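You operate a simulated robot arm through the tools that you are given. There is no shell and no other tool.

You are at the controls of a simulated robot arm. One attempt, no reset.

JOB
Tip the cup's leftovers back into the hopper that the card names.
Fine: shut its lid again and put the cup back. Set down upright: measuring cup.

The check looks at the end state, three seconds after you hand in, the way a careful person would. Anything else that was tipped, shoved, dropped, spilled or broken makes it a failure. A push-on lid holds only when it is set on centred and level and pressed home; a screw cap is set on level and turned clockwise until tight.

ROBOT AND FRAMES
A 6-joint arm with a two-finger gripper, fixed in place. Base frame: the origin is at the foot of the arm, x ahead of it, y to its left, z up; the work surface is at about z = 0.9. Units: m, degrees, N and s.
Its first joint turns from -166.0 to 166.0 degrees. Payload 2.45 kg.
The tool frame sits at the grasp point between the pads (the TCP): z along the fingers, y along the line on which they close. The tips reach 0.02 m beyond it. The gripper opens to 0.14 m. The gripper's body begins 0.168 m behind the TCP.
Orientation is told as [roll, pitch, yaw] about the base's x, y, z axes, in that order, counted from this pose: with the fingers straight down and closing along the base's y, the tool's x points along the base's -x, its y along +y and its z along -z.

CONTROLS
- The arm moves only by the tool move_arm. Its argument "motion" is a list that holds one entry, the list of rows, each a list of 7 numbers: the shift along the tool's x, y, z in units of 300 mm (1.0 is 300 mm), then the turn, a rotation vector about the tool's x, y, z in units of 60 degrees (1.0 is 60 degrees), then the gripper command, from -1 (fully open) to 1 (shut), values between in proportion. In form: [[[x, y, z, wx, wy, wz, grip], ...]]. A call has 1 to 20 rows; each row is the pose to reach, as a shift and turn from the pose commanded when the call began, along the tool's axes at that moment. A call with a number of a shift or a turn outside -1 to 1 is refused whole. A row lasts 0.2 s, in which the tool goes at most 0.05 m and 8.6 degrees; a call with a longer step from one row to the next is refused whole, and so is a gripper value outside its range. Where a pose cannot be reached the arm comes as near as it can. A force on the tool above 90 N (or 10 N above the force at the start of the call, whichever is more), or a blocked arm, ends the call early, and 0.2 s more pass. Each finger travels about 0.045 m/s and halts on what it meets, pressing with about 24 N; the grip force reading is that of the motor and also rises with nothing between the fingers. The clock runs only during rows and for 0.2 s after the last one: add rows that repeat a pose to give the fingers time. It gives the time, the measured TCP pose, the force on the tool (base axes), the opening and the grip force at its end, in the units of the frame above (readings bear some noise), with the torque about the TCP (base axes, N m) and any sound that the robot's microphone picked up.
- Cameras (640 x 400 px; columns grow to the right, rows downward): "scene" is fixed at [0.2259, 0.6375, 1.8457]; the picture's right is [-0.73, -0.68, 0.00], its down [-0.44, 0.47, -0.77] and it looks along [0.52, -0.56, -0.64] (base axes); focal length 320 px, centre (320, 200). "wrist" rides on the gripper at [0.078, 0.011, -0.209] in the tool frame; the picture's right is [-0.14, 0.99, 0.00], its down [-0.92, -0.13, -0.37] and it looks along [-0.36, -0.05, 0.93] (tool axes); focal length 280 px, centre (320, 200). There is no depth. A picture from a camera that has moved, and an enlarged one, comes with that camera's place and axes in the base frame and with its lens. The place of the scene camera against the robot may be out by one fixed shift of up to 0.025 m in any direction.
- camera(camera): a new picture of that camera. The clock stands still meanwhile.
- zoom(camera, box): a new picture of the part [left, top, right, bottom] of that camera's present view, enlarged. The clock stands still meanwhile.
- job_done(): hands the job in; it is judged then, once.

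Places have to be worked out from the pictures, the camera data and where the tool is seen. Open the gripper and draw the arm clear of the work before you hand the job in, unless the task says otherwise.

The tools are called by a JSON object that holds its "op" and its "data". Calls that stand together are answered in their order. move_arm: Moves the arm, as the interface text tells. Its arguments: {"type":"object","properties":{"motion":{"type":"array","items":{"type":"array","items":{"type":"array","items":{"type":"number"}}}}},"required":["motion"]} The other tools are called the same way: camera (camera) takes a picture; zoom (camera, box) takes an enlarged picture of a part of a camera's view; job_done () hands the job in.

At the start:

```text
t: 0.0
tool_pos: [0.5662, 0.0027, 1.5052]
tool_rot: [0.0, 0.0, 0.1]
contact_force: [-0.1, 0.2, -0.8]
wrist_torque: [-0.03, 0.02, 0.0]
opening: 0.14
grip_force: 0.1
```

scene: 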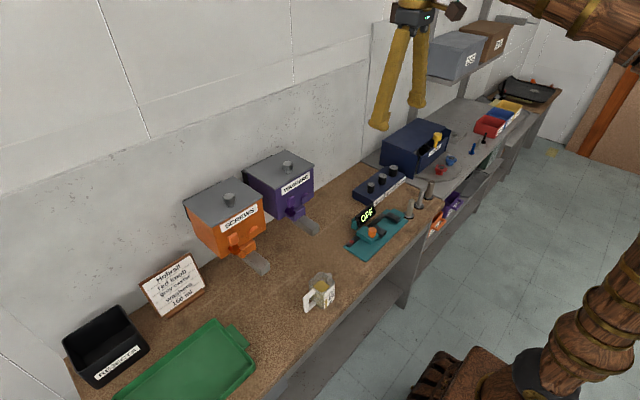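
wrist: 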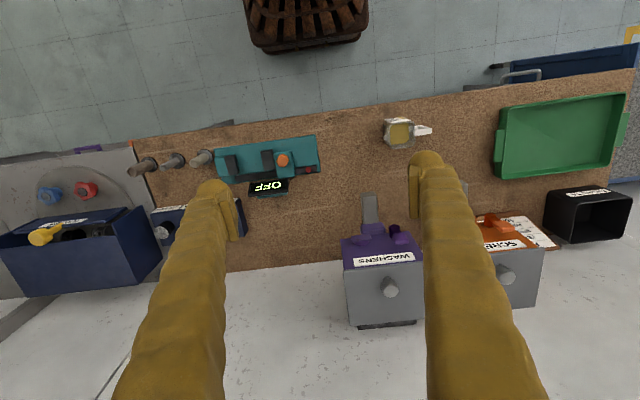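

I'll look closely at the card, the hoppers, and the cup before moving.

{"op": "zoom", "data": {"camera": "scene", "box": [130, 240, 220, 330]}}

{"op": "zoom", "data": {"camera": "scene", "box": [170, 130, 350, 290]}}

{"op": "zoom", "data": {"camera": "scene", "box": [280, 250, 360, 330]}}

{"op": "zoom", "data": {"camera": "wrist", "box": [320, 90, 640, 330]}}

```text
4.44 times, centred on (175, 285) of scene
camera zoom: at [0.2259, 0.6375, 1.8457], right [-0.73, -0.68, 0.0], down [-0.44, 0.47, -0.77], along [0.52, -0.56, -0.64], focal length 1423 px, centre (964, -178)
```

zoom: 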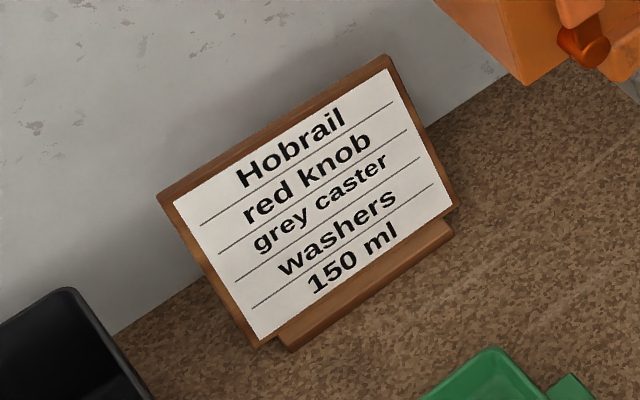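

```text
2.50 times, centred on (260, 210) of scene
camera zoom: at [0.2259, 0.6375, 1.8457], right [-0.73, -0.68, 0.0], down [-0.44, 0.47, -0.77], along [0.52, -0.56, -0.64], focal length 801 px, centre (470, 175)
```

zoom: 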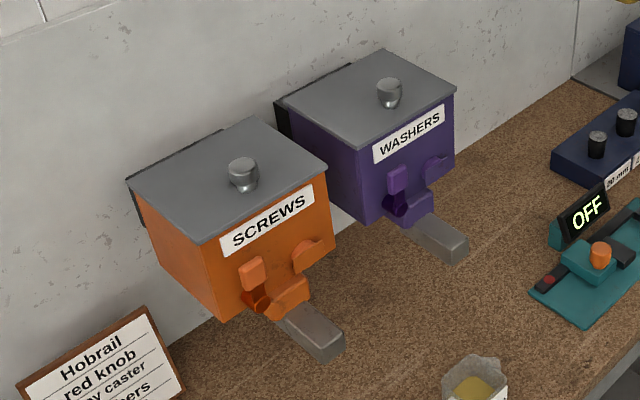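

```text
5.00 times, centred on (320, 290) of scene
camera zoom: at [0.2259, 0.6375, 1.8457], right [-0.73, -0.68, 0.0], down [-0.44, 0.47, -0.77], along [0.52, -0.56, -0.64], focal length 1601 px, centre (320, -250)
```

zoom: 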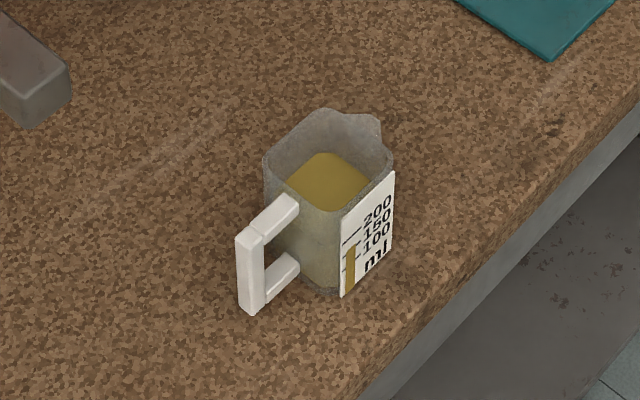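

```text
1.67 times, centred on (480, 210) of wrist
camera zoom: at [0.4877, 0.0136, 1.7143], right [0.14, 0.99, 0.0], down [0.92, -0.13, 0.37], along [0.36, -0.05, -0.93], focal length 467 px, centre (53, 183)
```

zoom: 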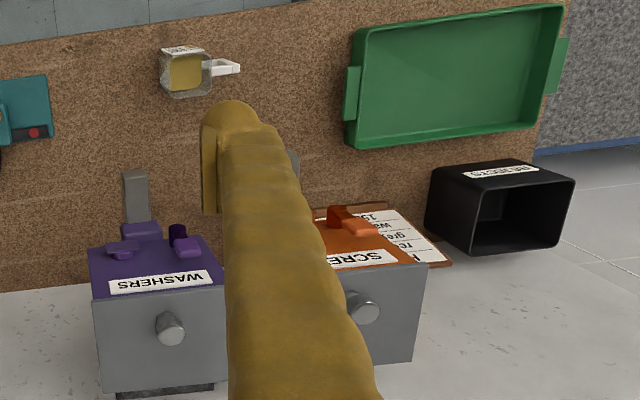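

The card says "washers", so the purple hopper is the target, and its lid is at roughly [0.85, 0.10, 1.27]. The cup sits near [0.62, 0.20], with its handle toward +y and its spout toward -y. I'll move closer above the purple hopper to see what kind of lid it has.

{"op": "move_arm", "data": {"motion": [[[-0.1, 0.06, 0, 0, 0, 0, -1], [-0.2, 0.12, 0, 0, 0, 0, -1], [-0.3, 0.18, 0, 0, 0, 0, -1], [-0.4, 0.24, 0, 0, 0, 0, -1], [-0.5, 0.3, 0, 0, 0, 0, -1], [-0.5, 0.3, 0, 0, 0, 0, -1]]]}}

```text
t: 1.4
tool_pos: [0.7138, 0.0929, 1.5046]
tool_rot: [0.0, 0.0, 0.0]
contact_force: [-0.4, 0.1, -0.6]
wrist_torque: [-0.01, 0.01, 0.0]
opening: 0.1399
grip_force: 0.0
```

The arm moved as commanded. Next I'll take pictures from here.

{"op": "camera", "data": {"camera": "wrist"}}

{"op": "camera", "data": {"camera": "scene"}}

```text
taken
camera wrist: at [0.6372, 0.103, 1.7146], right [0.14, 0.99, 0.0], down [0.92, -0.13, 0.37], along [0.37, -0.05, -0.93], focal length 280 px, centre (320, 200)
```

wrist: 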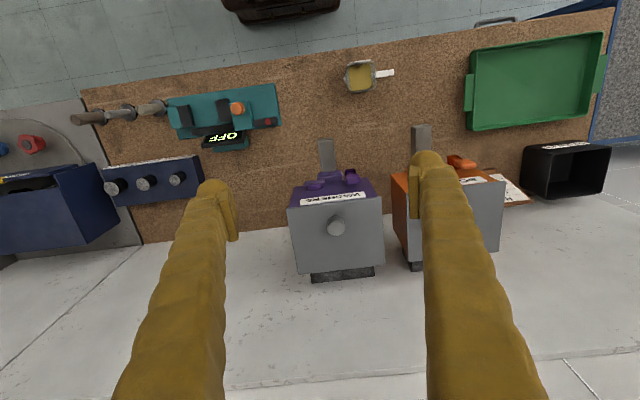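

```text
taken
```

scene: 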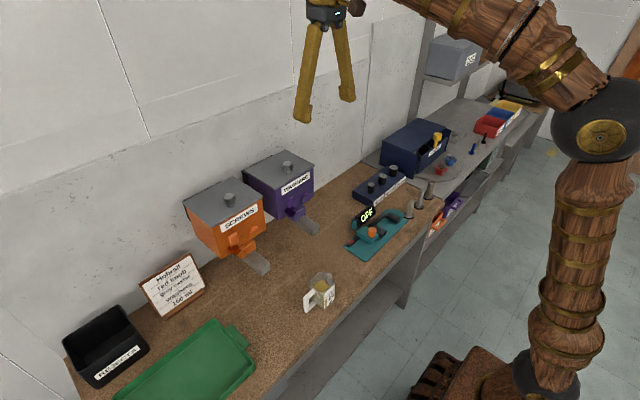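

{"op": "zoom", "data": {"camera": "wrist", "box": [260, 130, 420, 290]}}

{"op": "zoom", "data": {"camera": "scene", "box": [235, 140, 335, 240]}}

```text
2.50 times, centred on (340, 210) of wrist
camera zoom: at [0.6372, 0.103, 1.7146], right [0.14, 0.99, 0.0], down [0.92, -0.13, 0.37], along [0.37, -0.05, -0.93], focal length 701 px, centre (270, 175)
```

zoom: 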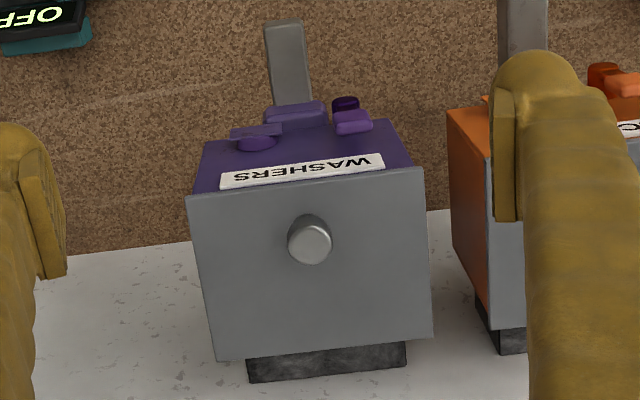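

```text
4.00 times, centred on (285, 190) of scene
camera zoom: at [0.2259, 0.6375, 1.8457], right [-0.73, -0.68, 0.0], down [-0.44, 0.47, -0.77], along [0.52, -0.56, -0.64], focal length 1281 px, centre (460, 240)
```

zoom: 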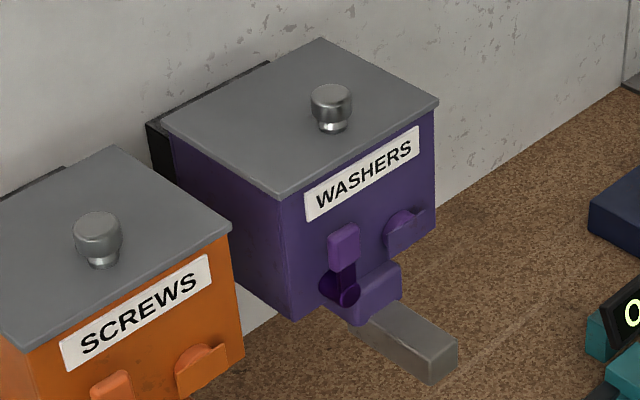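

The lid knob sits toward the front edge, which hints at a hinge along the back. I'll tilt the tool and drop back to see the hopper from the front at closer to its own height.

{"op": "move_arm", "data": {"motion": [[[0.06, 0, 0.07, 0, -0.125, 0, -1], [0.12, 0, 0.14, 0, -0.25, 0, -1], [0.18, 0, 0.21, 0, -0.375, 0, -1], [0.24, 0, 0.28, 0, -0.5, 0, -1], [0.28, 0, 0.36, 0, -0.625, 0, -1], [0.32, 0, 0.44, 0, -0.75, 0, -1], [0.32, 0, 0.44, 0, -0.75, 0, -1]]]}}

{"op": "camera", "data": {"camera": "wrist"}}

{"op": "zoom", "data": {"camera": "wrist", "box": [240, 100, 440, 260]}}

```text
t: 3.0
tool_pos: [0.6202, 0.0946, 1.3726]
tool_rot: [0.1, -45.1, 0.0]
contact_force: [-0.3, 0.2, -0.3]
wrist_torque: [0.03, -0.04, 0.03]
opening: 0.1402
grip_force: 0.0
```

```text
taken
camera wrist: at [0.4169, 0.1041, 1.4658], right [0.1, 0.99, 0.1], down [0.39, -0.13, 0.91], along [0.92, -0.05, -0.4], focal length 280 px, centre (320, 200)
```

wrist: 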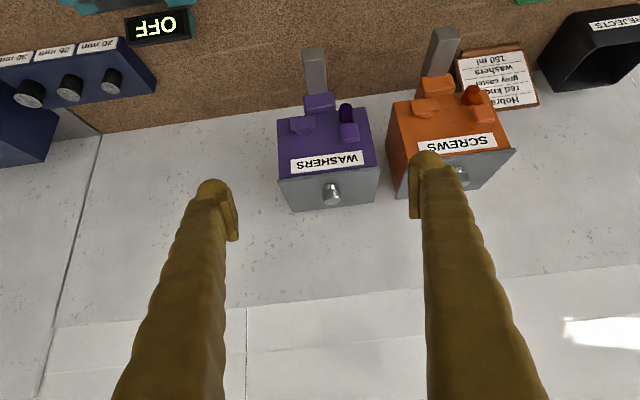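

```text
2.50 times, centred on (340, 180) of wrist
camera zoom: at [0.4169, 0.1041, 1.4658], right [0.1, 0.99, 0.1], down [0.39, -0.13, 0.91], along [0.92, -0.05, -0.4], focal length 701 px, centre (270, 250)
```

zoom: 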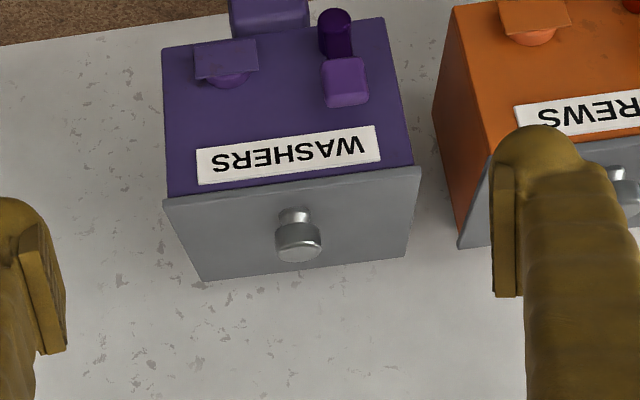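

The lid top is near z≈1.244, spanning x 0.83 to 0.976 and y 0.015 to 0.187. The knob is at about [0.868, 0.102], with its top at z≈1.275. Next I'll level the tool to look up at the lid's front lip and the box.

{"op": "move_arm", "data": {"motion": [[[0.028, 0.003, 0.106, 0, -0.125, 0, -1], [0.055, 0.006, 0.212, 0, -0.25, 0, -1], [0.083, 0.008, 0.318, 0, -0.375, 0, -1], [0.11, 0.011, 0.424, 0, -0.5, 0, -1], [0.138, 0.014, 0.53, 0, -0.625, 0, -1], [0.166, 0.017, 0.636, 0, -0.75, 0, -1], [0.166, 0.017, 0.636, 0, -0.75, 0, -1]]]}}

{"op": "camera", "data": {"camera": "wrist"}}

{"op": "camera", "data": {"camera": "scene"}}

```text
t: 4.6
tool_pos: [0.7205, 0.0961, 1.2023]
tool_rot: [80.7, -89.5, -81.3]
contact_force: [0.2, 1.9, 0.0]
wrist_torque: [-0.01, 0.09, -0.4]
opening: 0.1401
grip_force: 0.0
```

```text
taken
camera wrist: at [0.511, 0.1091, 1.1247], right [0.01, 0.99, 0.15], down [-0.37, -0.13, 0.92], along [0.93, -0.06, 0.36], focal length 280 px, centre (320, 200)
```

wrist: 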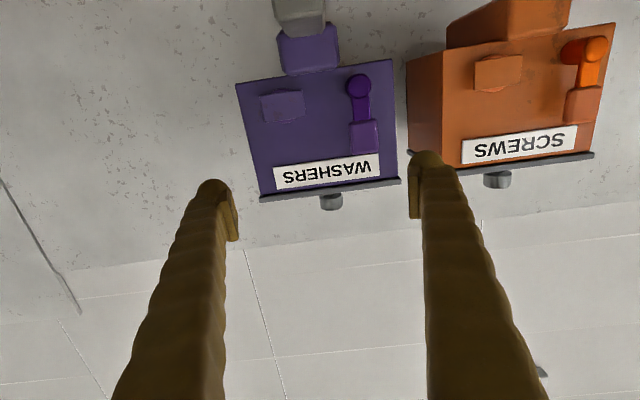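

```text
taken
```

scene: 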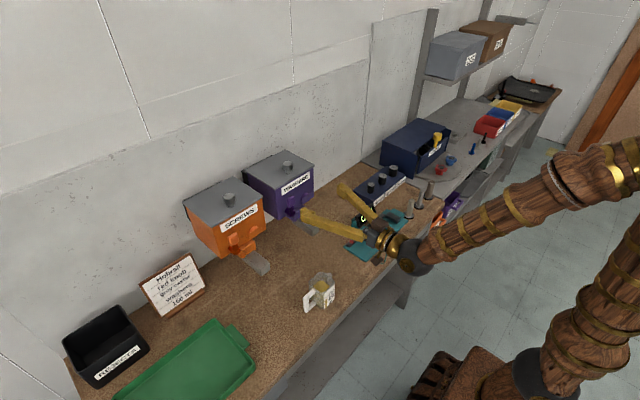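

{"op": "zoom", "data": {"camera": "wrist", "box": [220, 50, 420, 220]}}

{"op": "zoom", "data": {"camera": "scene", "box": [230, 130, 430, 290]}}

```text
2.35 times, centred on (320, 135) of wrist
camera zoom: at [0.511, 0.1091, 1.1247], right [0.01, 0.99, 0.15], down [-0.37, -0.13, 0.92], along [0.93, -0.06, 0.36], focal length 660 px, centre (320, 353)
```

zoom: 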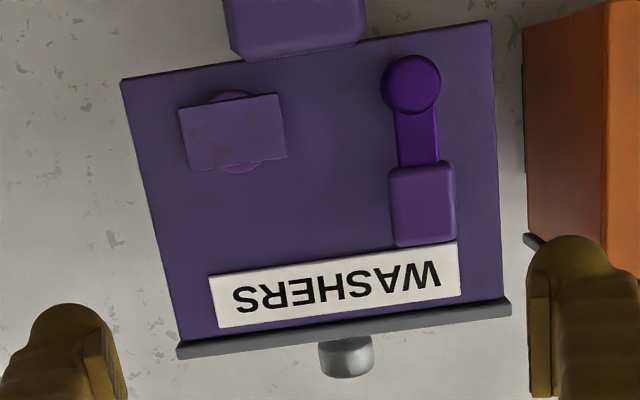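

```text
2.50 times, centred on (330, 210) of scene
camera zoom: at [0.2259, 0.6375, 1.8457], right [-0.73, -0.68, 0.0], down [-0.44, 0.47, -0.77], along [0.52, -0.56, -0.64], focal length 801 px, centre (295, 175)
```

zoom: 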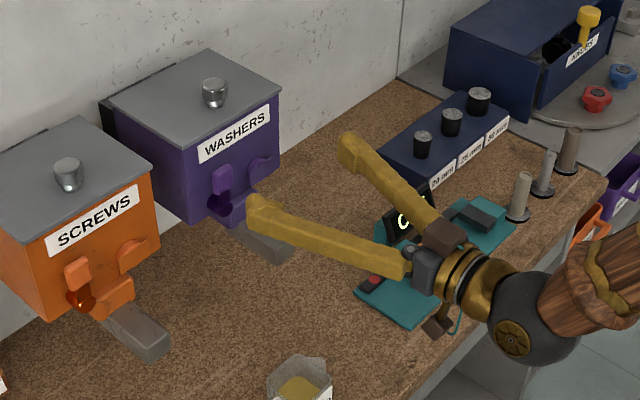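

The lid overhangs the box by only a few mm, and its underside is at z≈1.234. The lever below the label has to stay untouched. I'll roll the gripper so one finger can go under the front lip, starting by rising and rolling 45° while clear of the hopper.

{"op": "move_arm", "data": {"motion": [[[-0.06, 0, 0, 0, 0, 0.125, -1], [-0.12, 0, 0, 0, 0, 0.25, -1], [-0.18, 0, 0, 0, 0, 0.375, -1], [-0.24, 0, 0, 0, 0, 0.5, -1], [-0.28, 0, 0, 0, 0, 0.625, -1], [-0.31, 0, 0, 0, 0, 0.75, -1], [-0.31, 0, 0, 0, 0, 0.75, -1]]]}}

{"op": "camera", "data": {"camera": "wrist"}}

```text
t: 6.2
tool_pos: [0.6782, 0.1495, 1.3846]
tool_rot: [82.1, -48.7, -87.6]
contact_force: [-0.6, 0.9, 0.8]
wrist_torque: [0.0, -0.02, 0.02]
opening: 0.1401
grip_force: 0.3
out of reach, approached as far as the arm can: row 1, 2, 3, 4, 5, 6, 7
```

```text
taken
camera wrist: at [0.4693, 0.2209, 1.3527], right [0.11, 0.65, 0.75], down [-0.35, -0.68, 0.64], along [0.93, -0.34, 0.16], focal length 280 px, centre (320, 200)
```

wrist: 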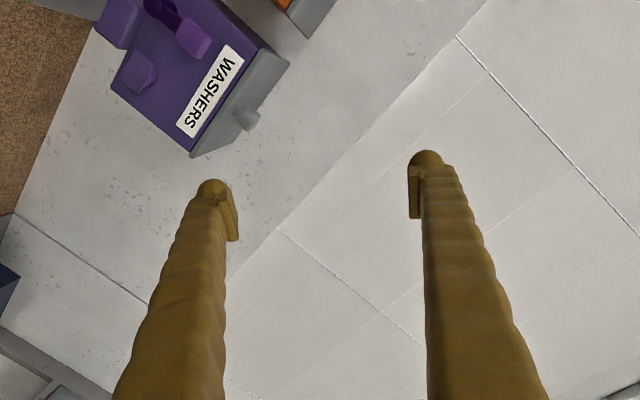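

The arm reports it couldn't fully reach that pose, probably because of a wrist limit with the tool level. I'll hold still for a moment to see where it settles before planning again.

{"op": "move_arm", "data": {"motion": [[[0, 0, 0, 0, 0, 0, -1], [0, 0, 0, 0, 0, 0, -1]]]}}

{"op": "camera", "data": {"camera": "scene"}}

```text
t: 6.8
tool_pos: [0.6785, 0.1489, 1.3853]
tool_rot: [82.1, -48.7, -87.6]
contact_force: [-0.4, 0.2, 0.7]
wrist_torque: [0.02, 0.03, 0.01]
opening: 0.1403
grip_force: 0.0
```

```text
taken
```

scene: 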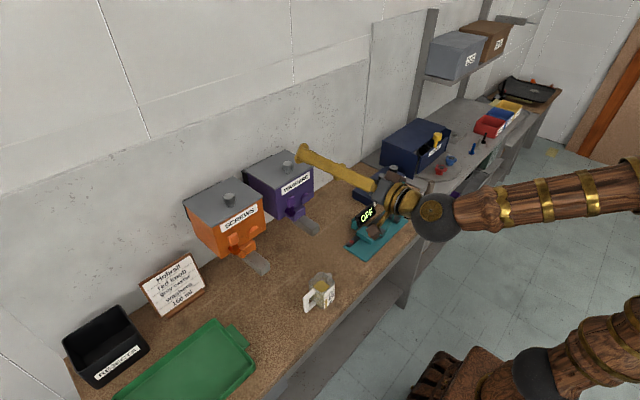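

The forearm and tool are nearly collinear here, so it's a wrist singularity. I'll keep the tool pitched about 40° down instead. With the fingers closed to make a single prod, I'll go to a standoff in front of the lid.

{"op": "move_arm", "data": {"motion": [[[0.023, -0.052, 0.036, 0.022, 0.082, -0.098, 1], [0.047, -0.104, 0.071, 0.044, 0.164, -0.196, 1], [0.07, -0.156, 0.107, 0.066, 0.246, -0.294, 1], [0.094, -0.207, 0.143, 0.088, 0.329, -0.391, 1], [0.117, -0.259, 0.179, 0.11, 0.411, -0.489, 1], [0.141, -0.311, 0.214, 0.132, 0.493, -0.587, 1], [0.164, -0.363, 0.25, 0.154, 0.575, -0.685, 1], [0.164, -0.363, 0.25, 0.154, 0.575, -0.685, 1], [0.164, -0.363, 0.25, 0.154, 0.575, -0.685, 1], [0.164, -0.363, 0.25, 0.154, 0.575, -0.685, 1]]]}}

{"op": "camera", "data": {"camera": "wrist"}}

{"op": "camera", "data": {"camera": "scene"}}

```text
t: 9.0
tool_pos: [0.7429, 0.095, 1.269]
tool_rot: [-0.1, -50.1, 0.1]
contact_force: [0.0, 0.5, -0.5]
wrist_torque: [0.01, 0.02, 0.0]
opening: 0.0
grip_force: 23.9
```

```text
taken
camera wrist: at [0.5327, 0.1048, 1.344], right [0.09, 0.99, 0.1], down [0.31, -0.13, 0.94], along [0.95, -0.05, -0.32], focal length 280 px, centre (320, 200)
```

wrist: 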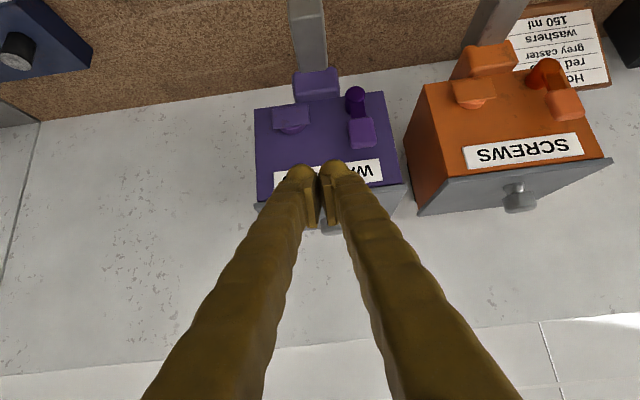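

```text
taken
```

scene: 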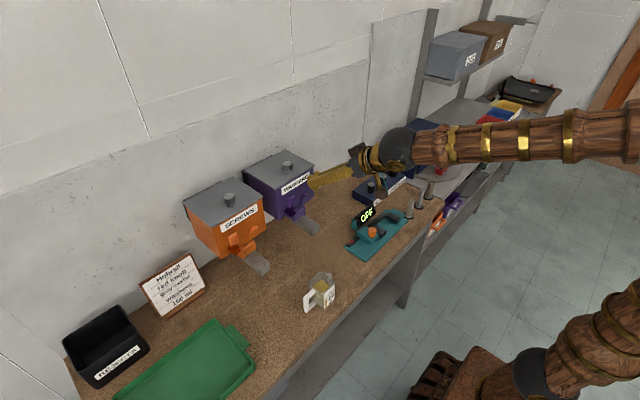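

The pose is good and the fingers are shut. I'll zoom in to refine where the lip is relative to the fingertips.

{"op": "zoom", "data": {"camera": "wrist", "box": [230, 80, 430, 250]}}

{"op": "zoom", "data": {"camera": "scene", "box": [240, 130, 390, 250]}}

```text
2.35 times, centred on (330, 165) of wrist
camera zoom: at [0.5327, 0.1048, 1.344], right [0.09, 0.99, 0.1], down [0.31, -0.13, 0.94], along [0.95, -0.05, -0.32], focal length 660 px, centre (296, 282)
```

zoom: 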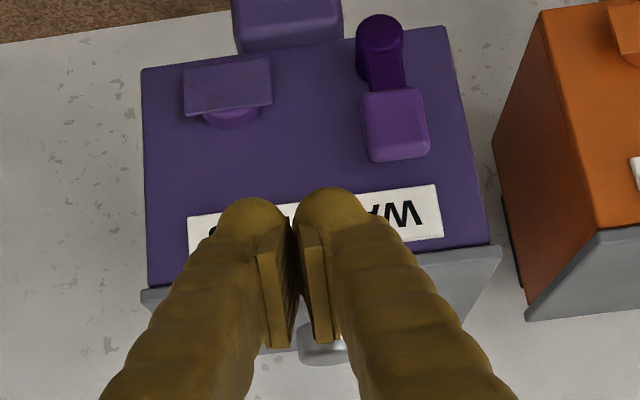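

```text
3.33 times, centred on (315, 190) of scene
camera zoom: at [0.2259, 0.6375, 1.8457], right [-0.73, -0.68, 0.0], down [-0.44, 0.47, -0.77], along [0.52, -0.56, -0.64], focal length 1068 px, centre (337, 233)
```

zoom: 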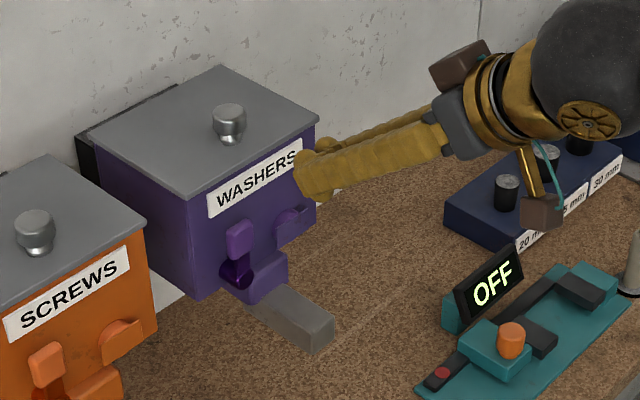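

The lip is near x≈0.83 and z≈1.234 (underside). I'll advance the closed fingertips along the tool axis until they sit just below and in front of the lip.

{"op": "move_arm", "data": {"motion": [[[0, 0, 0.1, 0, 0, 0, 1], [0, 0, 0.18, 0, 0, 0, 1], [0, 0, 0.246, 0, 0, 0, 1], [0, 0, 0.246, 0, 0, 0, 1]]]}}

{"op": "zoom", "data": {"camera": "scene", "box": [240, 130, 340, 230]}}

{"op": "zoom", "data": {"camera": "wrist", "box": [230, 80, 430, 250]}}

```text
t: 10.0
tool_pos: [0.8001, 0.0955, 1.2217]
tool_rot: [-0.1, -50.1, 0.2]
contact_force: [0.0, -0.3, 0.6]
wrist_torque: [-0.01, -0.02, -0.04]
opening: 0.0
grip_force: 24.0
```

```text
4.00 times, centred on (290, 180) of scene
camera zoom: at [0.2259, 0.6375, 1.8457], right [-0.73, -0.68, 0.0], down [-0.44, 0.47, -0.77], along [0.52, -0.56, -0.64], focal length 1281 px, centre (440, 280)
```

zoom: 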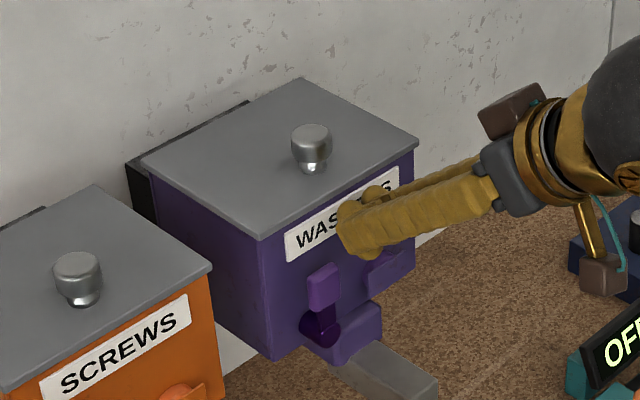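

```text
2.35 times, centred on (330, 165) of wrist
camera zoom: at [0.5897, 0.1059, 1.2967], right [0.09, 0.99, 0.1], down [0.31, -0.13, 0.94], along [0.95, -0.05, -0.32], focal length 660 px, centre (296, 282)
```

zoom: 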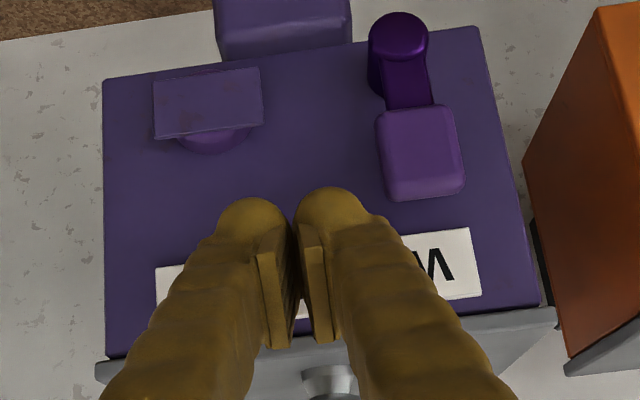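

The tips are in front of the label just under the lip, with no contact. I'll creep forward 10 mm and watch the force.

{"op": "move_arm", "data": {"motion": [[[-0.0043, 0, 0.0051, 0, 0, 0, 1], [-0.0086, 0, 0.0102, 0, 0, 0, 1], [-0.0128, 0, 0.0153, 0, 0, 0, 1], [-0.0171, 0, 0.0205, 0, 0, 0, 1], [-0.0214, 0, 0.0256, 0, 0, 0, 1]]]}}

```text
t: 11.2
tool_pos: [0.8101, 0.0958, 1.2218]
tool_rot: [-0.1, -50.0, 0.1]
contact_force: [-0.3, 1.2, -0.7]
wrist_torque: [0.02, 0.01, -0.01]
opening: 0.0
grip_force: 23.9
```

No contact yet, so I'll keep creeping forward.

{"op": "move_arm", "data": {"motion": [[[-0.0043, 0, 0.0051, 0, 0, 0, 1], [-0.0086, 0, 0.0102, 0, 0, 0, 1], [-0.0128, 0, 0.0153, 0, 0, 0, 1], [-0.0171, 0, 0.0205, 0, 0, 0, 1]]]}}

```text
t: 12.0
tool_pos: [0.8114, 0.0975, 1.2224]
tool_rot: [-0.3, -49.9, 0.0]
contact_force: [-37.6, 1.4, 12.3]
wrist_torque: [-0.02, -0.38, 0.03]
opening: 0.0002
grip_force: 29.8
stopped in row 3: the force on the tool passed its limit at 102 N (the readings are from after the stop); the commanded pose is now the measured one
```

The tips touched the front face, so it's at x≈0.838. I'll back off 2 mm and raise the tips under the lip, checking the force.

{"op": "move_arm", "data": {"motion": [[[0.0043, 0, -0.0051, 0, 0, 0, 1], [-0.0085, 0, -0.0158, 0, 0, 0, 1], [-0.0212, 0, -0.0266, 0, 0, 0, 1], [-0.034, 0, -0.0373, 0, 0, 0, 1]]]}}

{"op": "zoom", "data": {"camera": "scene", "box": [240, 130, 340, 230]}}

{"op": "zoom", "data": {"camera": "wrist", "box": [230, 80, 430, 250]}}

```text
t: 13.0
tool_pos: [0.8102, 0.0982, 1.2354]
tool_rot: [-0.2, -49.7, 0.0]
contact_force: [-4.0, -1.1, -1.7]
wrist_torque: [0.0, 0.03, -0.02]
opening: 0.0061
grip_force: 28.7
```

```text
4.00 times, centred on (290, 180) of scene
camera zoom: at [0.2259, 0.6375, 1.8457], right [-0.73, -0.68, 0.0], down [-0.44, 0.47, -0.77], along [0.52, -0.56, -0.64], focal length 1281 px, centre (440, 280)
```

zoom: 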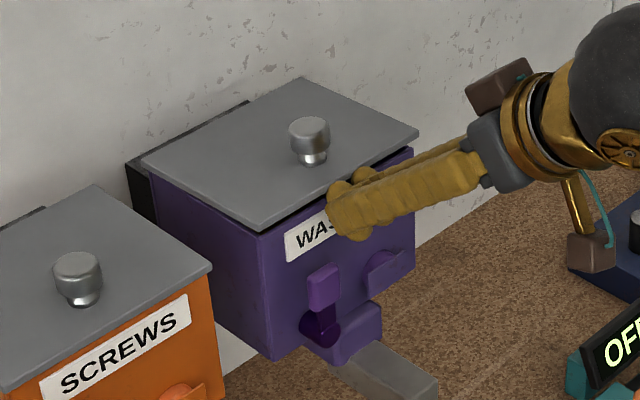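

```text
2.35 times, centred on (330, 165) of wrist
camera zoom: at [0.5995, 0.1075, 1.3121], right [0.09, 0.99, 0.1], down [0.31, -0.13, 0.94], along [0.95, -0.05, -0.32], focal length 660 px, centre (296, 282)
```

zoom: 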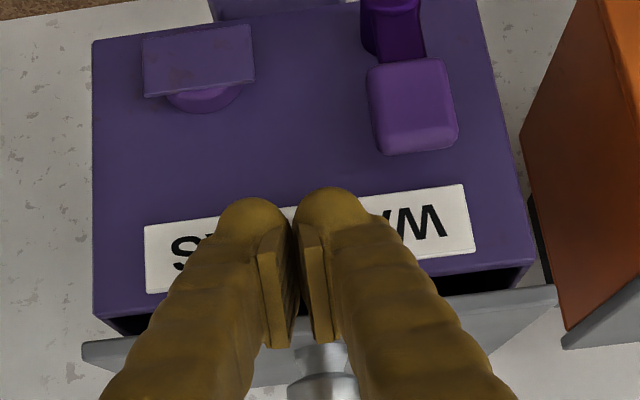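

The front of the lid is rising and the back edge is staying put, so it's hinged at the back. I'll keep sweeping the tips up and inward underneath it.

{"op": "move_arm", "data": {"motion": [[[-0.0349, 0, -0.0207, 0, 0, 0, 1], [-0.0705, 0, -0.0508, 0, 0, 0, 1], [-0.1114, 0, -0.0592, 0, 0, 0, 1], [-0.1507, 0, -0.0618, 0, 0, 0, 1], [-0.1899, 0, -0.0644, 0, 0, 0, 1], [-0.2266, 0, -0.0648, 0, 0, 0, 1], [-0.2629, 0, -0.0606, 0, 0, 0, 1], [-0.2979, 0, -0.0553, 0, 0, 0, 1]]]}}

{"op": "zoom", "data": {"camera": "scene", "box": [220, 110, 350, 230]}}

{"op": "camera", "data": {"camera": "wrist"}}

```text
t: 14.8
tool_pos: [0.8562, 0.0971, 1.3138]
tool_rot: [-0.2, -49.9, 0.0]
contact_force: [-0.2, 0.5, -0.7]
wrist_torque: [-0.05, -0.02, 0.0]
opening: 0.0
grip_force: 29.2
```

```text
3.33 times, centred on (285, 170) of scene
camera zoom: at [0.2259, 0.6375, 1.8457], right [-0.73, -0.68, 0.0], down [-0.44, 0.47, -0.77], along [0.52, -0.56, -0.64], focal length 1068 px, centre (437, 300)
```

zoom: 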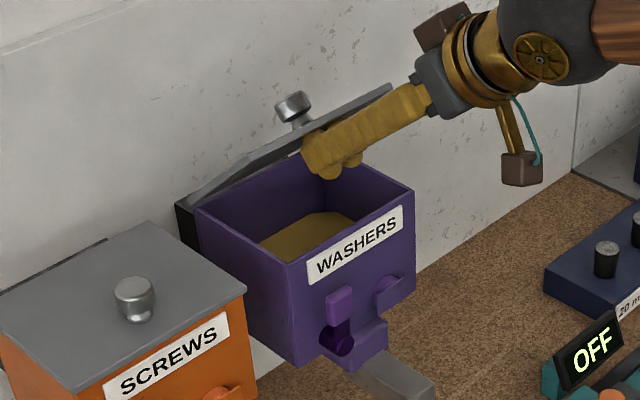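

```text
taken
camera wrist: at [0.6451, 0.1081, 1.3905], right [0.09, 0.99, 0.1], down [0.31, -0.13, 0.94], along [0.95, -0.05, -0.32], focal length 280 px, centre (320, 200)
```

wrist: 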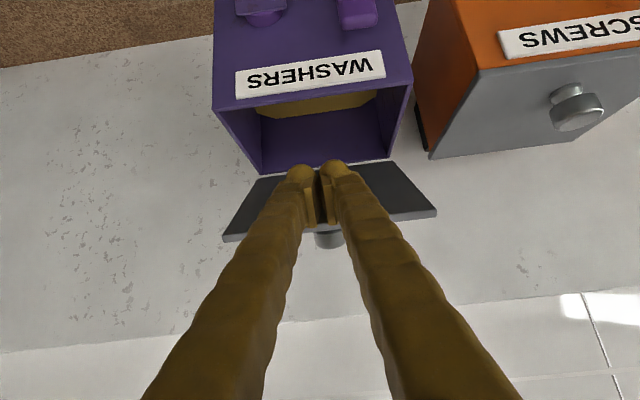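

The lid is up about 40° and resting on the fingertips, and the hopper is partly full of the same material as the cup. I'll keep following the arc up to about 80°.

{"op": "move_arm", "data": {"motion": [[[-0.0335, 0, 0.0088, 0, 0, 0, 1], [-0.0658, 0, 0.0187, 0, 0, 0, 1], [-0.0951, 0, 0.0354, 0, 0, 0, 1], [-0.1245, 0, 0.0521, 0, 0, 0, 1], [-0.1529, 0, 0.0652, 0, 0, 0, 1], [-0.1813, 0, 0.0783, 0, 0, 0, 1], [-0.2081, 0, 0.0971, 0, 0, 0, 1], [-0.2349, 0, 0.116, 0, 0, 0, 1]]]}}

{"op": "zoom", "data": {"camera": "scene", "box": [220, 110, 350, 230]}}

{"op": "camera", "data": {"camera": "wrist"}}

```text
t: 16.6
tool_pos: [0.9279, 0.0969, 1.3461]
tool_rot: [-0.2, -49.8, 0.2]
contact_force: [-0.1, -0.6, -0.6]
wrist_torque: [-0.01, 0.01, 0.02]
opening: 0.0001
grip_force: 29.8
```

```text
3.33 times, centred on (285, 170) of scene
camera zoom: at [0.2259, 0.6375, 1.8457], right [-0.73, -0.68, 0.0], down [-0.44, 0.47, -0.77], along [0.52, -0.56, -0.64], focal length 1068 px, centre (437, 300)
```

zoom: 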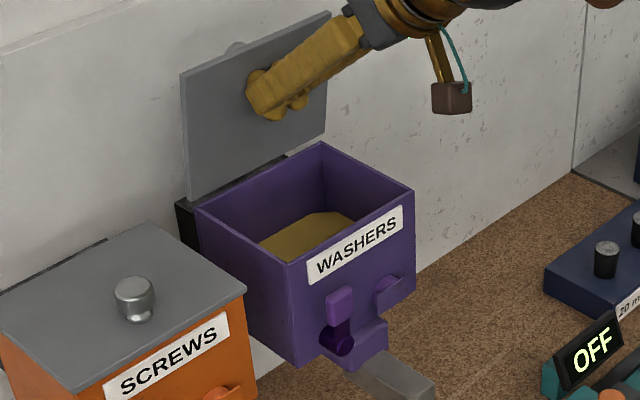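

```text
taken
camera wrist: at [0.7173, 0.1075, 1.4224], right [0.09, 0.99, 0.1], down [0.31, -0.13, 0.94], along [0.95, -0.05, -0.32], focal length 280 px, centre (320, 200)
```

wrist: 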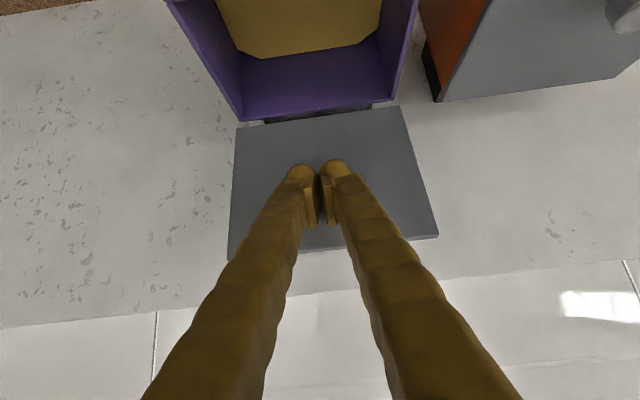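

The lid is nearly vertical now. I'll push on toward the wall slowly so it goes past upright.

{"op": "move_arm", "data": {"motion": [[[-0.0107, 0, 0.0128, 0, 0, 0, 1], [-0.0215, 0, 0.0255, 0, 0, 0, 1], [-0.0322, 0, 0.0383, 0, 0, 0, 1], [-0.0429, 0, 0.051, 0, 0, 0, 1], [-0.0537, 0, 0.0638, 0, 0, 0, 1]]]}}

{"op": "zoom", "data": {"camera": "scene", "box": [220, 110, 350, 230]}}

```text
t: 17.9
tool_pos: [0.9462, 0.096, 1.3466]
tool_rot: [-0.2, -49.6, 0.1]
contact_force: [-46.2, -1.2, 5.1]
wrist_torque: [0.02, -0.24, -0.04]
opening: 0.006
grip_force: 29.6
stopped in row 5: the force on the tool passed its limit at 97 N (the readings are from after the stop); the commanded pose is now the measured one
```

```text
3.33 times, centred on (285, 170) of scene
camera zoom: at [0.2259, 0.6375, 1.8457], right [-0.73, -0.68, 0.0], down [-0.44, 0.47, -0.77], along [0.52, -0.56, -0.64], focal length 1068 px, centre (437, 300)
```

zoom: 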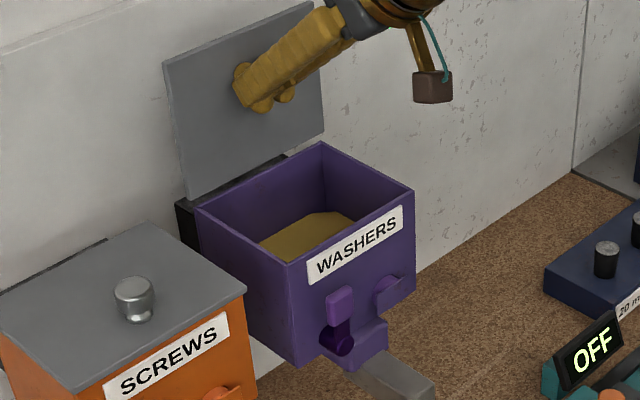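

The lid has reached its stop. I'll back off 8 mm slowly and see whether it stays open.

{"op": "move_arm", "data": {"motion": [[[0.0043, 0, -0.0051, 0, 0, 0, 1], [0.0086, 0, -0.0102, 0, 0, 0, 1], [0.0128, 0, -0.0153, 0, 0, 0, 1], [0.0171, 0, -0.0205, 0, 0, 0, 1], [0.0171, 0, -0.0205, 0, 0, 0, 1]]]}}

{"op": "zoom", "data": {"camera": "scene", "box": [220, 110, 350, 230]}}

{"op": "camera", "data": {"camera": "wrist"}}

```text
t: 19.1
tool_pos: [0.9412, 0.0969, 1.3461]
tool_rot: [-0.2, -49.5, 0.1]
contact_force: [0.3, 0.4, 0.2]
wrist_torque: [0.01, 0.01, 0.01]
opening: 0.0
grip_force: 29.3
```

```text
3.33 times, centred on (285, 170) of scene
camera zoom: at [0.2259, 0.6375, 1.8457], right [-0.73, -0.68, 0.0], down [-0.44, 0.47, -0.77], along [0.52, -0.56, -0.64], focal length 1068 px, centre (437, 300)
```

zoom: 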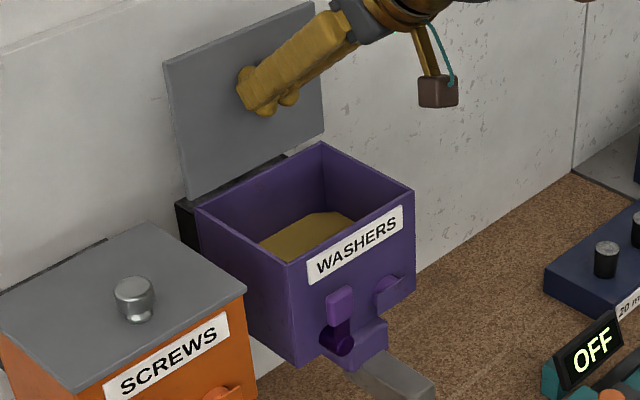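

```text
taken
camera wrist: at [0.7311, 0.1079, 1.4229], right [0.09, 0.99, 0.1], down [0.32, -0.13, 0.94], along [0.94, -0.05, -0.33], focal length 280 px, centre (320, 200)
```

wrist: 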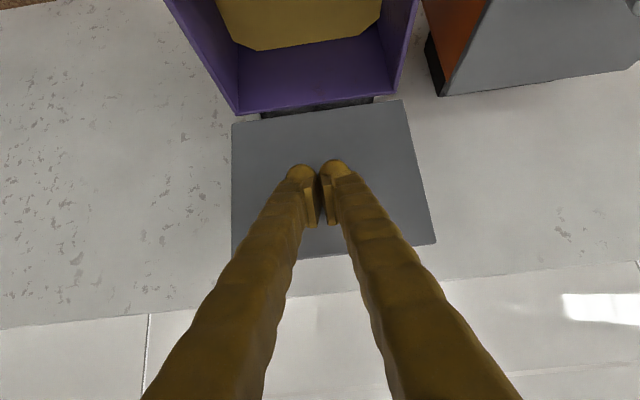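

The lid stays where it is with zero contact force. I'll retreat along the tool axis and confirm it stays open.

{"op": "move_arm", "data": {"motion": [[[0, 0, -0.05, 0, 0, 0, 1], [0, 0, -0.15, 0, 0, 0, 1], [0, 0, -0.3, 0, 0, 0, 1], [0, 0, -0.45, 0, 0, 0, 1], [0, 0, -0.55, 0, 0, 0, 1], [0, 0, -0.55, 0, 0, 0, 1]]]}}

{"op": "zoom", "data": {"camera": "scene", "box": [200, 90, 360, 240]}}

{"op": "camera", "data": {"camera": "wrist"}}

```text
t: 20.4
tool_pos: [0.8153, 0.0977, 1.4547]
tool_rot: [-0.2, -49.5, 0.1]
contact_force: [-1.1, -0.4, 0.5]
wrist_torque: [0.01, 0.02, 0.01]
opening: 0.0
grip_force: 29.1
```

```text
2.67 times, centred on (280, 165) of scene
camera zoom: at [0.2259, 0.6375, 1.8457], right [-0.73, -0.68, 0.0], down [-0.44, 0.47, -0.77], along [0.52, -0.56, -0.64], focal length 854 px, centre (427, 293)
```

zoom: 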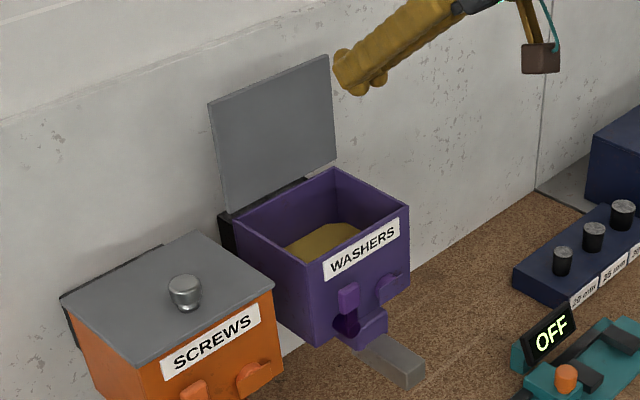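

```text
taken
camera wrist: at [0.6064, 0.1085, 1.5316], right [0.09, 0.99, 0.1], down [0.32, -0.13, 0.94], along [0.94, -0.05, -0.33], focal length 280 px, centre (320, 200)
```

wrist: 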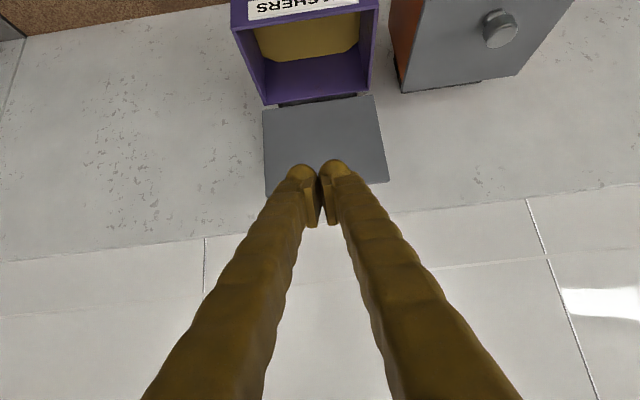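

The lid rests open by itself. Now for the cup: I'll move above it with the tool pointing down and the gripper opening, to measure its position and orientation.

{"op": "move_arm", "data": {"motion": [[[0.1226, 0.0486, -0.0299, 0, 0.118, 0, -1], [0.2451, 0.0971, -0.0597, 0, 0.236, 0, -1], [0.3677, 0.1457, -0.0896, 0, 0.354, 0, -1], [0.4903, 0.1943, -0.1194, 0, 0.471, 0, -1], [0.6129, 0.2429, -0.1493, 0, 0.589, 0, -1], [0.7354, 0.2914, -0.1791, 0, 0.707, 0, -1], [0.858, 0.34, -0.209, 0, 0.825, 0, -1], [0.858, 0.34, -0.209, 0, 0.825, 0, -1], [0.858, 0.34, -0.209, 0, 0.825, 0, -1]]]}}

{"op": "camera", "data": {"camera": "wrist"}}

{"op": "camera", "data": {"camera": "scene"}}

```text
t: 22.4
tool_pos: [0.602, 0.1991, 1.3013]
tool_rot: [-0.2, 0.0, -0.1]
contact_force: [-0.1, 0.0, -0.2]
wrist_torque: [-0.04, 0.01, 0.03]
opening: 0.1397
grip_force: 0.0
```

```text
taken
camera wrist: at [0.5239, 0.2106, 1.5111], right [0.14, 0.99, 0.0], down [0.92, -0.13, 0.37], along [0.36, -0.05, -0.93], focal length 280 px, centre (320, 200)
```

wrist: 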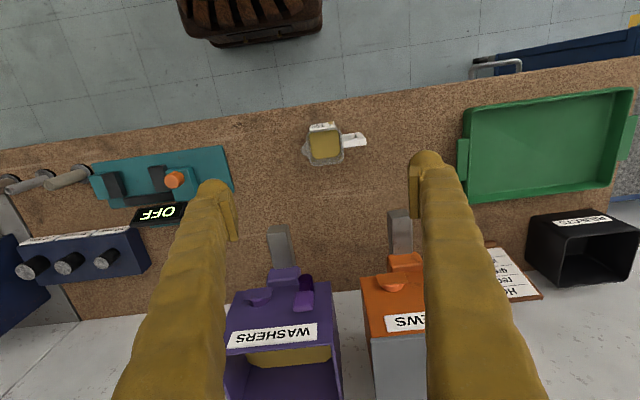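

```text
taken
```

scene: 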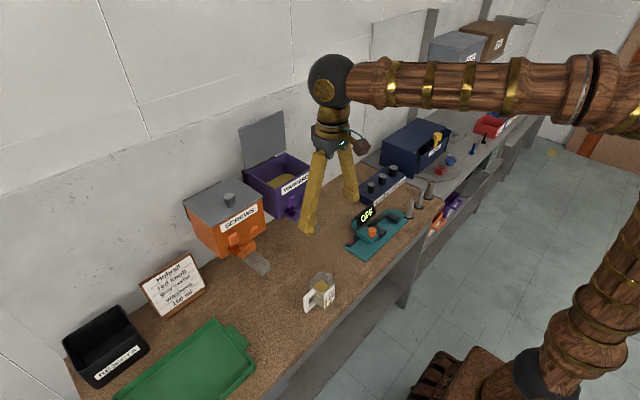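

{"op": "zoom", "data": {"camera": "wrist", "box": [280, 105, 380, 180]}}

{"op": "zoom", "data": {"camera": "scene", "box": [290, 262, 350, 322]}}

```text
5.33 times, centred on (330, 142) of wrist
camera zoom: at [0.5239, 0.2106, 1.5111], right [0.14, 0.99, 0.0], down [0.92, -0.13, 0.37], along [0.36, -0.05, -0.93], focal length 1495 px, centre (267, 507)
```

zoom: 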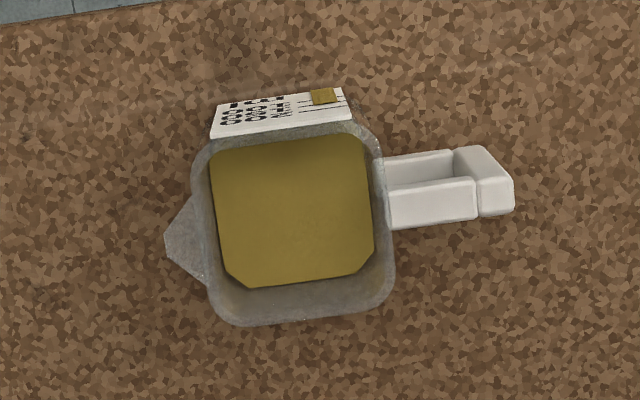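

```text
6.67 times, centred on (320, 292) of scene
camera zoom: at [0.2259, 0.6375, 1.8457], right [-0.73, -0.68, 0.0], down [-0.44, 0.47, -0.77], along [0.52, -0.56, -0.64], focal length 2135 px, centre (320, -413)
```

zoom: 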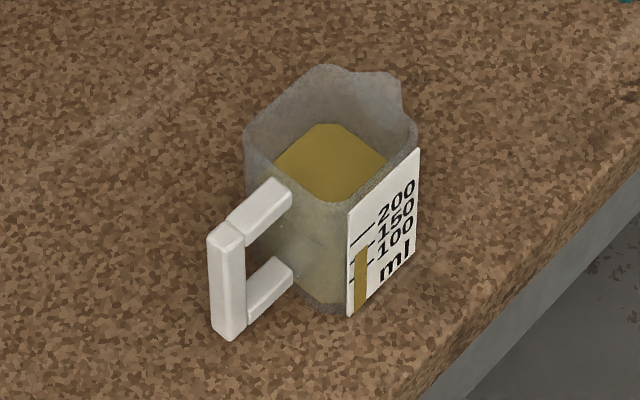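

The cup is centred near [0.628, 0.207] and its sides line up with the base axes. The body is about 64 mm wide and 73 mm tall, with the handle toward +y and the spout toward -y. I'll take it from the handle side: fingers closing along x, tool tilted about 30° below horizontal and pointing -y, so rolling the tool over pours toward -y. First half of the reorientation now.

{"op": "move_arm", "data": {"motion": [[[-0.0086, 0.038, 0.0143, 0.0556, 0.0556, -0.0964, -1], [-0.0171, 0.0763, 0.0286, 0.1111, 0.1111, -0.1927, -1], [-0.0257, 0.1144, 0.0429, 0.1667, 0.1667, -0.2891, -1], [-0.0343, 0.1526, 0.0571, 0.2223, 0.2223, -0.3855, -1], [-0.0429, 0.1907, 0.0714, 0.2779, 0.2779, -0.4819, -1], [-0.0514, 0.2289, 0.0857, 0.3334, 0.3334, -0.5782, -1], [-0.06, 0.267, 0.1, 0.389, 0.389, -0.6746, -1], [-0.06, 0.267, 0.1, 0.389, 0.389, -0.6746, -1]]]}}

{"op": "camera", "data": {"camera": "scene"}}

```text
t: 24.2
tool_pos: [0.6184, 0.2792, 1.2679]
tool_rot: [-14.7, 29.3, 37.8]
contact_force: [0.1, 0.4, 0.2]
wrist_torque: [0.02, -0.02, -0.02]
opening: 0.1402
grip_force: 0.1
```

```text
taken
```

scene: 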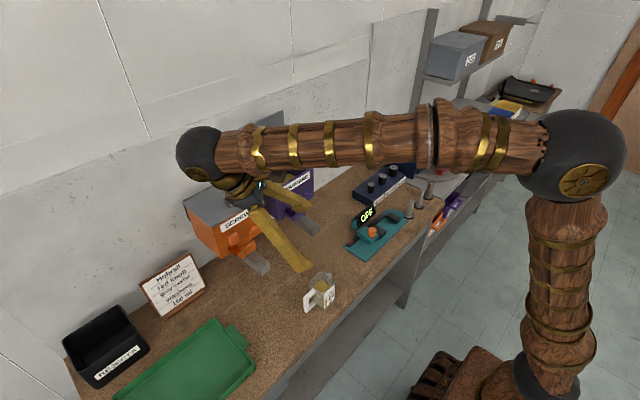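

The first half went cleanly. Second half: finish rotating, moving to a standoff on the handle side of the cup.

{"op": "move_arm", "data": {"motion": [[[-0.063, 0.041, 0.0474, 0.0556, 0.0556, -0.0964, -1], [-0.126, 0.082, 0.0949, 0.1111, 0.1111, -0.1927, -1], [-0.189, 0.123, 0.1423, 0.1667, 0.1667, -0.2891, -1], [-0.252, 0.164, 0.1897, 0.2223, 0.2223, -0.3855, -1], [-0.315, 0.205, 0.2371, 0.2779, 0.2779, -0.4819, -1], [-0.378, 0.246, 0.2846, 0.3334, 0.3334, -0.5782, -1], [-0.441, 0.287, 0.332, 0.389, 0.389, -0.6746, -1], [-0.441, 0.287, 0.332, 0.389, 0.389, -0.6746, -1]]]}}

{"op": "camera", "data": {"camera": "scene"}}

{"op": "camera", "data": {"camera": "wrist"}}

```text
t: 26.1
tool_pos: [0.6292, 0.3609, 1.1]
tool_rot: [0.0, 60.0, 90.2]
contact_force: [0.1, -0.9, -0.9]
wrist_torque: [0.0, 0.03, 0.01]
opening: 0.1399
grip_force: 0.0
```

```text
taken
```

scene: 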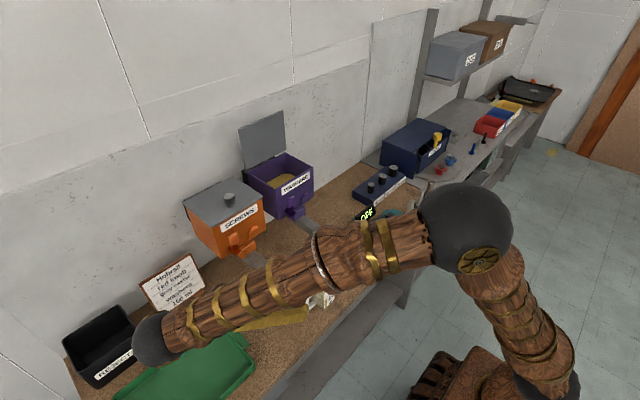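

```text
taken
camera wrist: at [0.6184, 0.5018, 1.2734], right [-0.99, 0.07, -0.12], down [0.13, 0.78, -0.61], along [0.05, -0.62, -0.78], focal length 280 px, centre (320, 200)
```

wrist: 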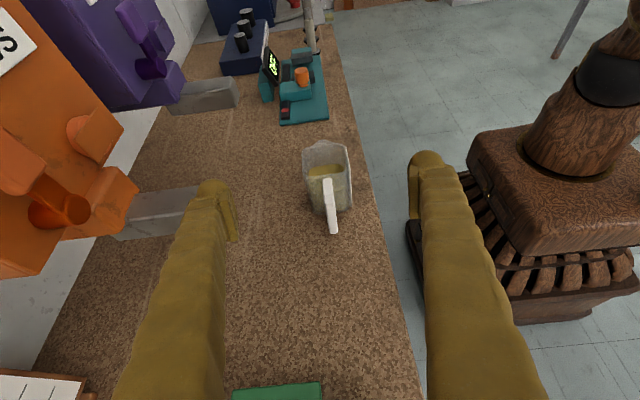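

The tool is oriented as intended, with the cup's handle facing the gripper between the open fingers. I'll zoom in to check the alignment.

{"op": "zoom", "data": {"camera": "wrist", "box": [280, 125, 380, 245]}}

```text
3.33 times, centred on (330, 185) of wrist
camera zoom: at [0.6184, 0.5018, 1.2734], right [-0.99, 0.07, -0.12], down [0.13, 0.78, -0.61], along [0.05, -0.62, -0.78], focal length 935 px, centre (287, 250)
```

zoom: 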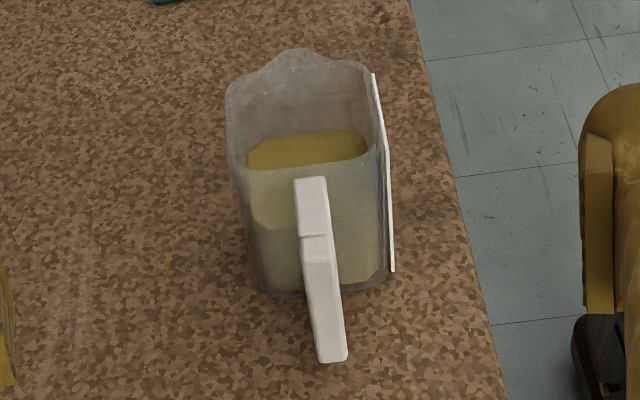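

The cup's centreline is at x≈0.625, y≈0.206, and its rim is at z≈0.995. I'll align with it and slide the open fingers around the cup along the tool axis.

{"op": "move_arm", "data": {"motion": [[[-0.063, 0.004, 0.069, 0, 0, 0, -1], [-0.126, 0.009, 0.137, 0, 0, 0, -1], [-0.189, 0.013, 0.206, 0, 0, 0, -1], [-0.189, 0.013, 0.306, 0, 0, 0, -1], [-0.189, 0.013, 0.406, 0, 0, 0, -1], [-0.189, 0.013, 0.506, 0, 0, 0, -1], [-0.189, 0.013, 0.606, 0, 0, 0, -1], [-0.189, 0.013, 0.606, 0, 0, 0, -1]]]}}

{"op": "camera", "data": {"camera": "wrist"}}

```text
t: 27.9
tool_pos: [0.6233, 0.2302, 0.9617]
tool_rot: [0.1, 60.1, 89.9]
contact_force: [0.0, 0.2, -0.4]
wrist_torque: [0.02, 0.04, 0.04]
opening: 0.14
grip_force: 0.0
```

```text
taken
camera wrist: at [0.6131, 0.3724, 1.1332], right [-0.99, 0.07, -0.12], down [0.13, 0.78, -0.61], along [0.05, -0.62, -0.78], focal length 280 px, centre (320, 200)
```

wrist: 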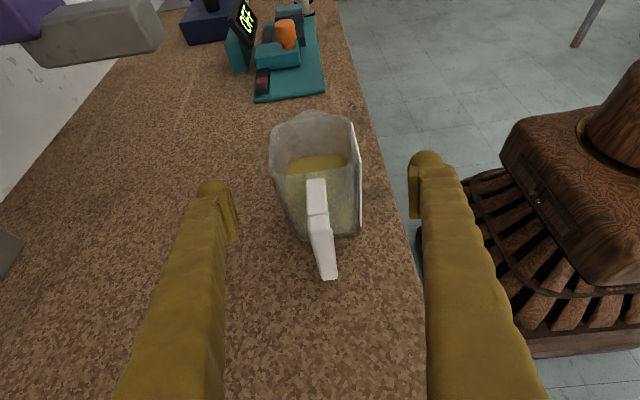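

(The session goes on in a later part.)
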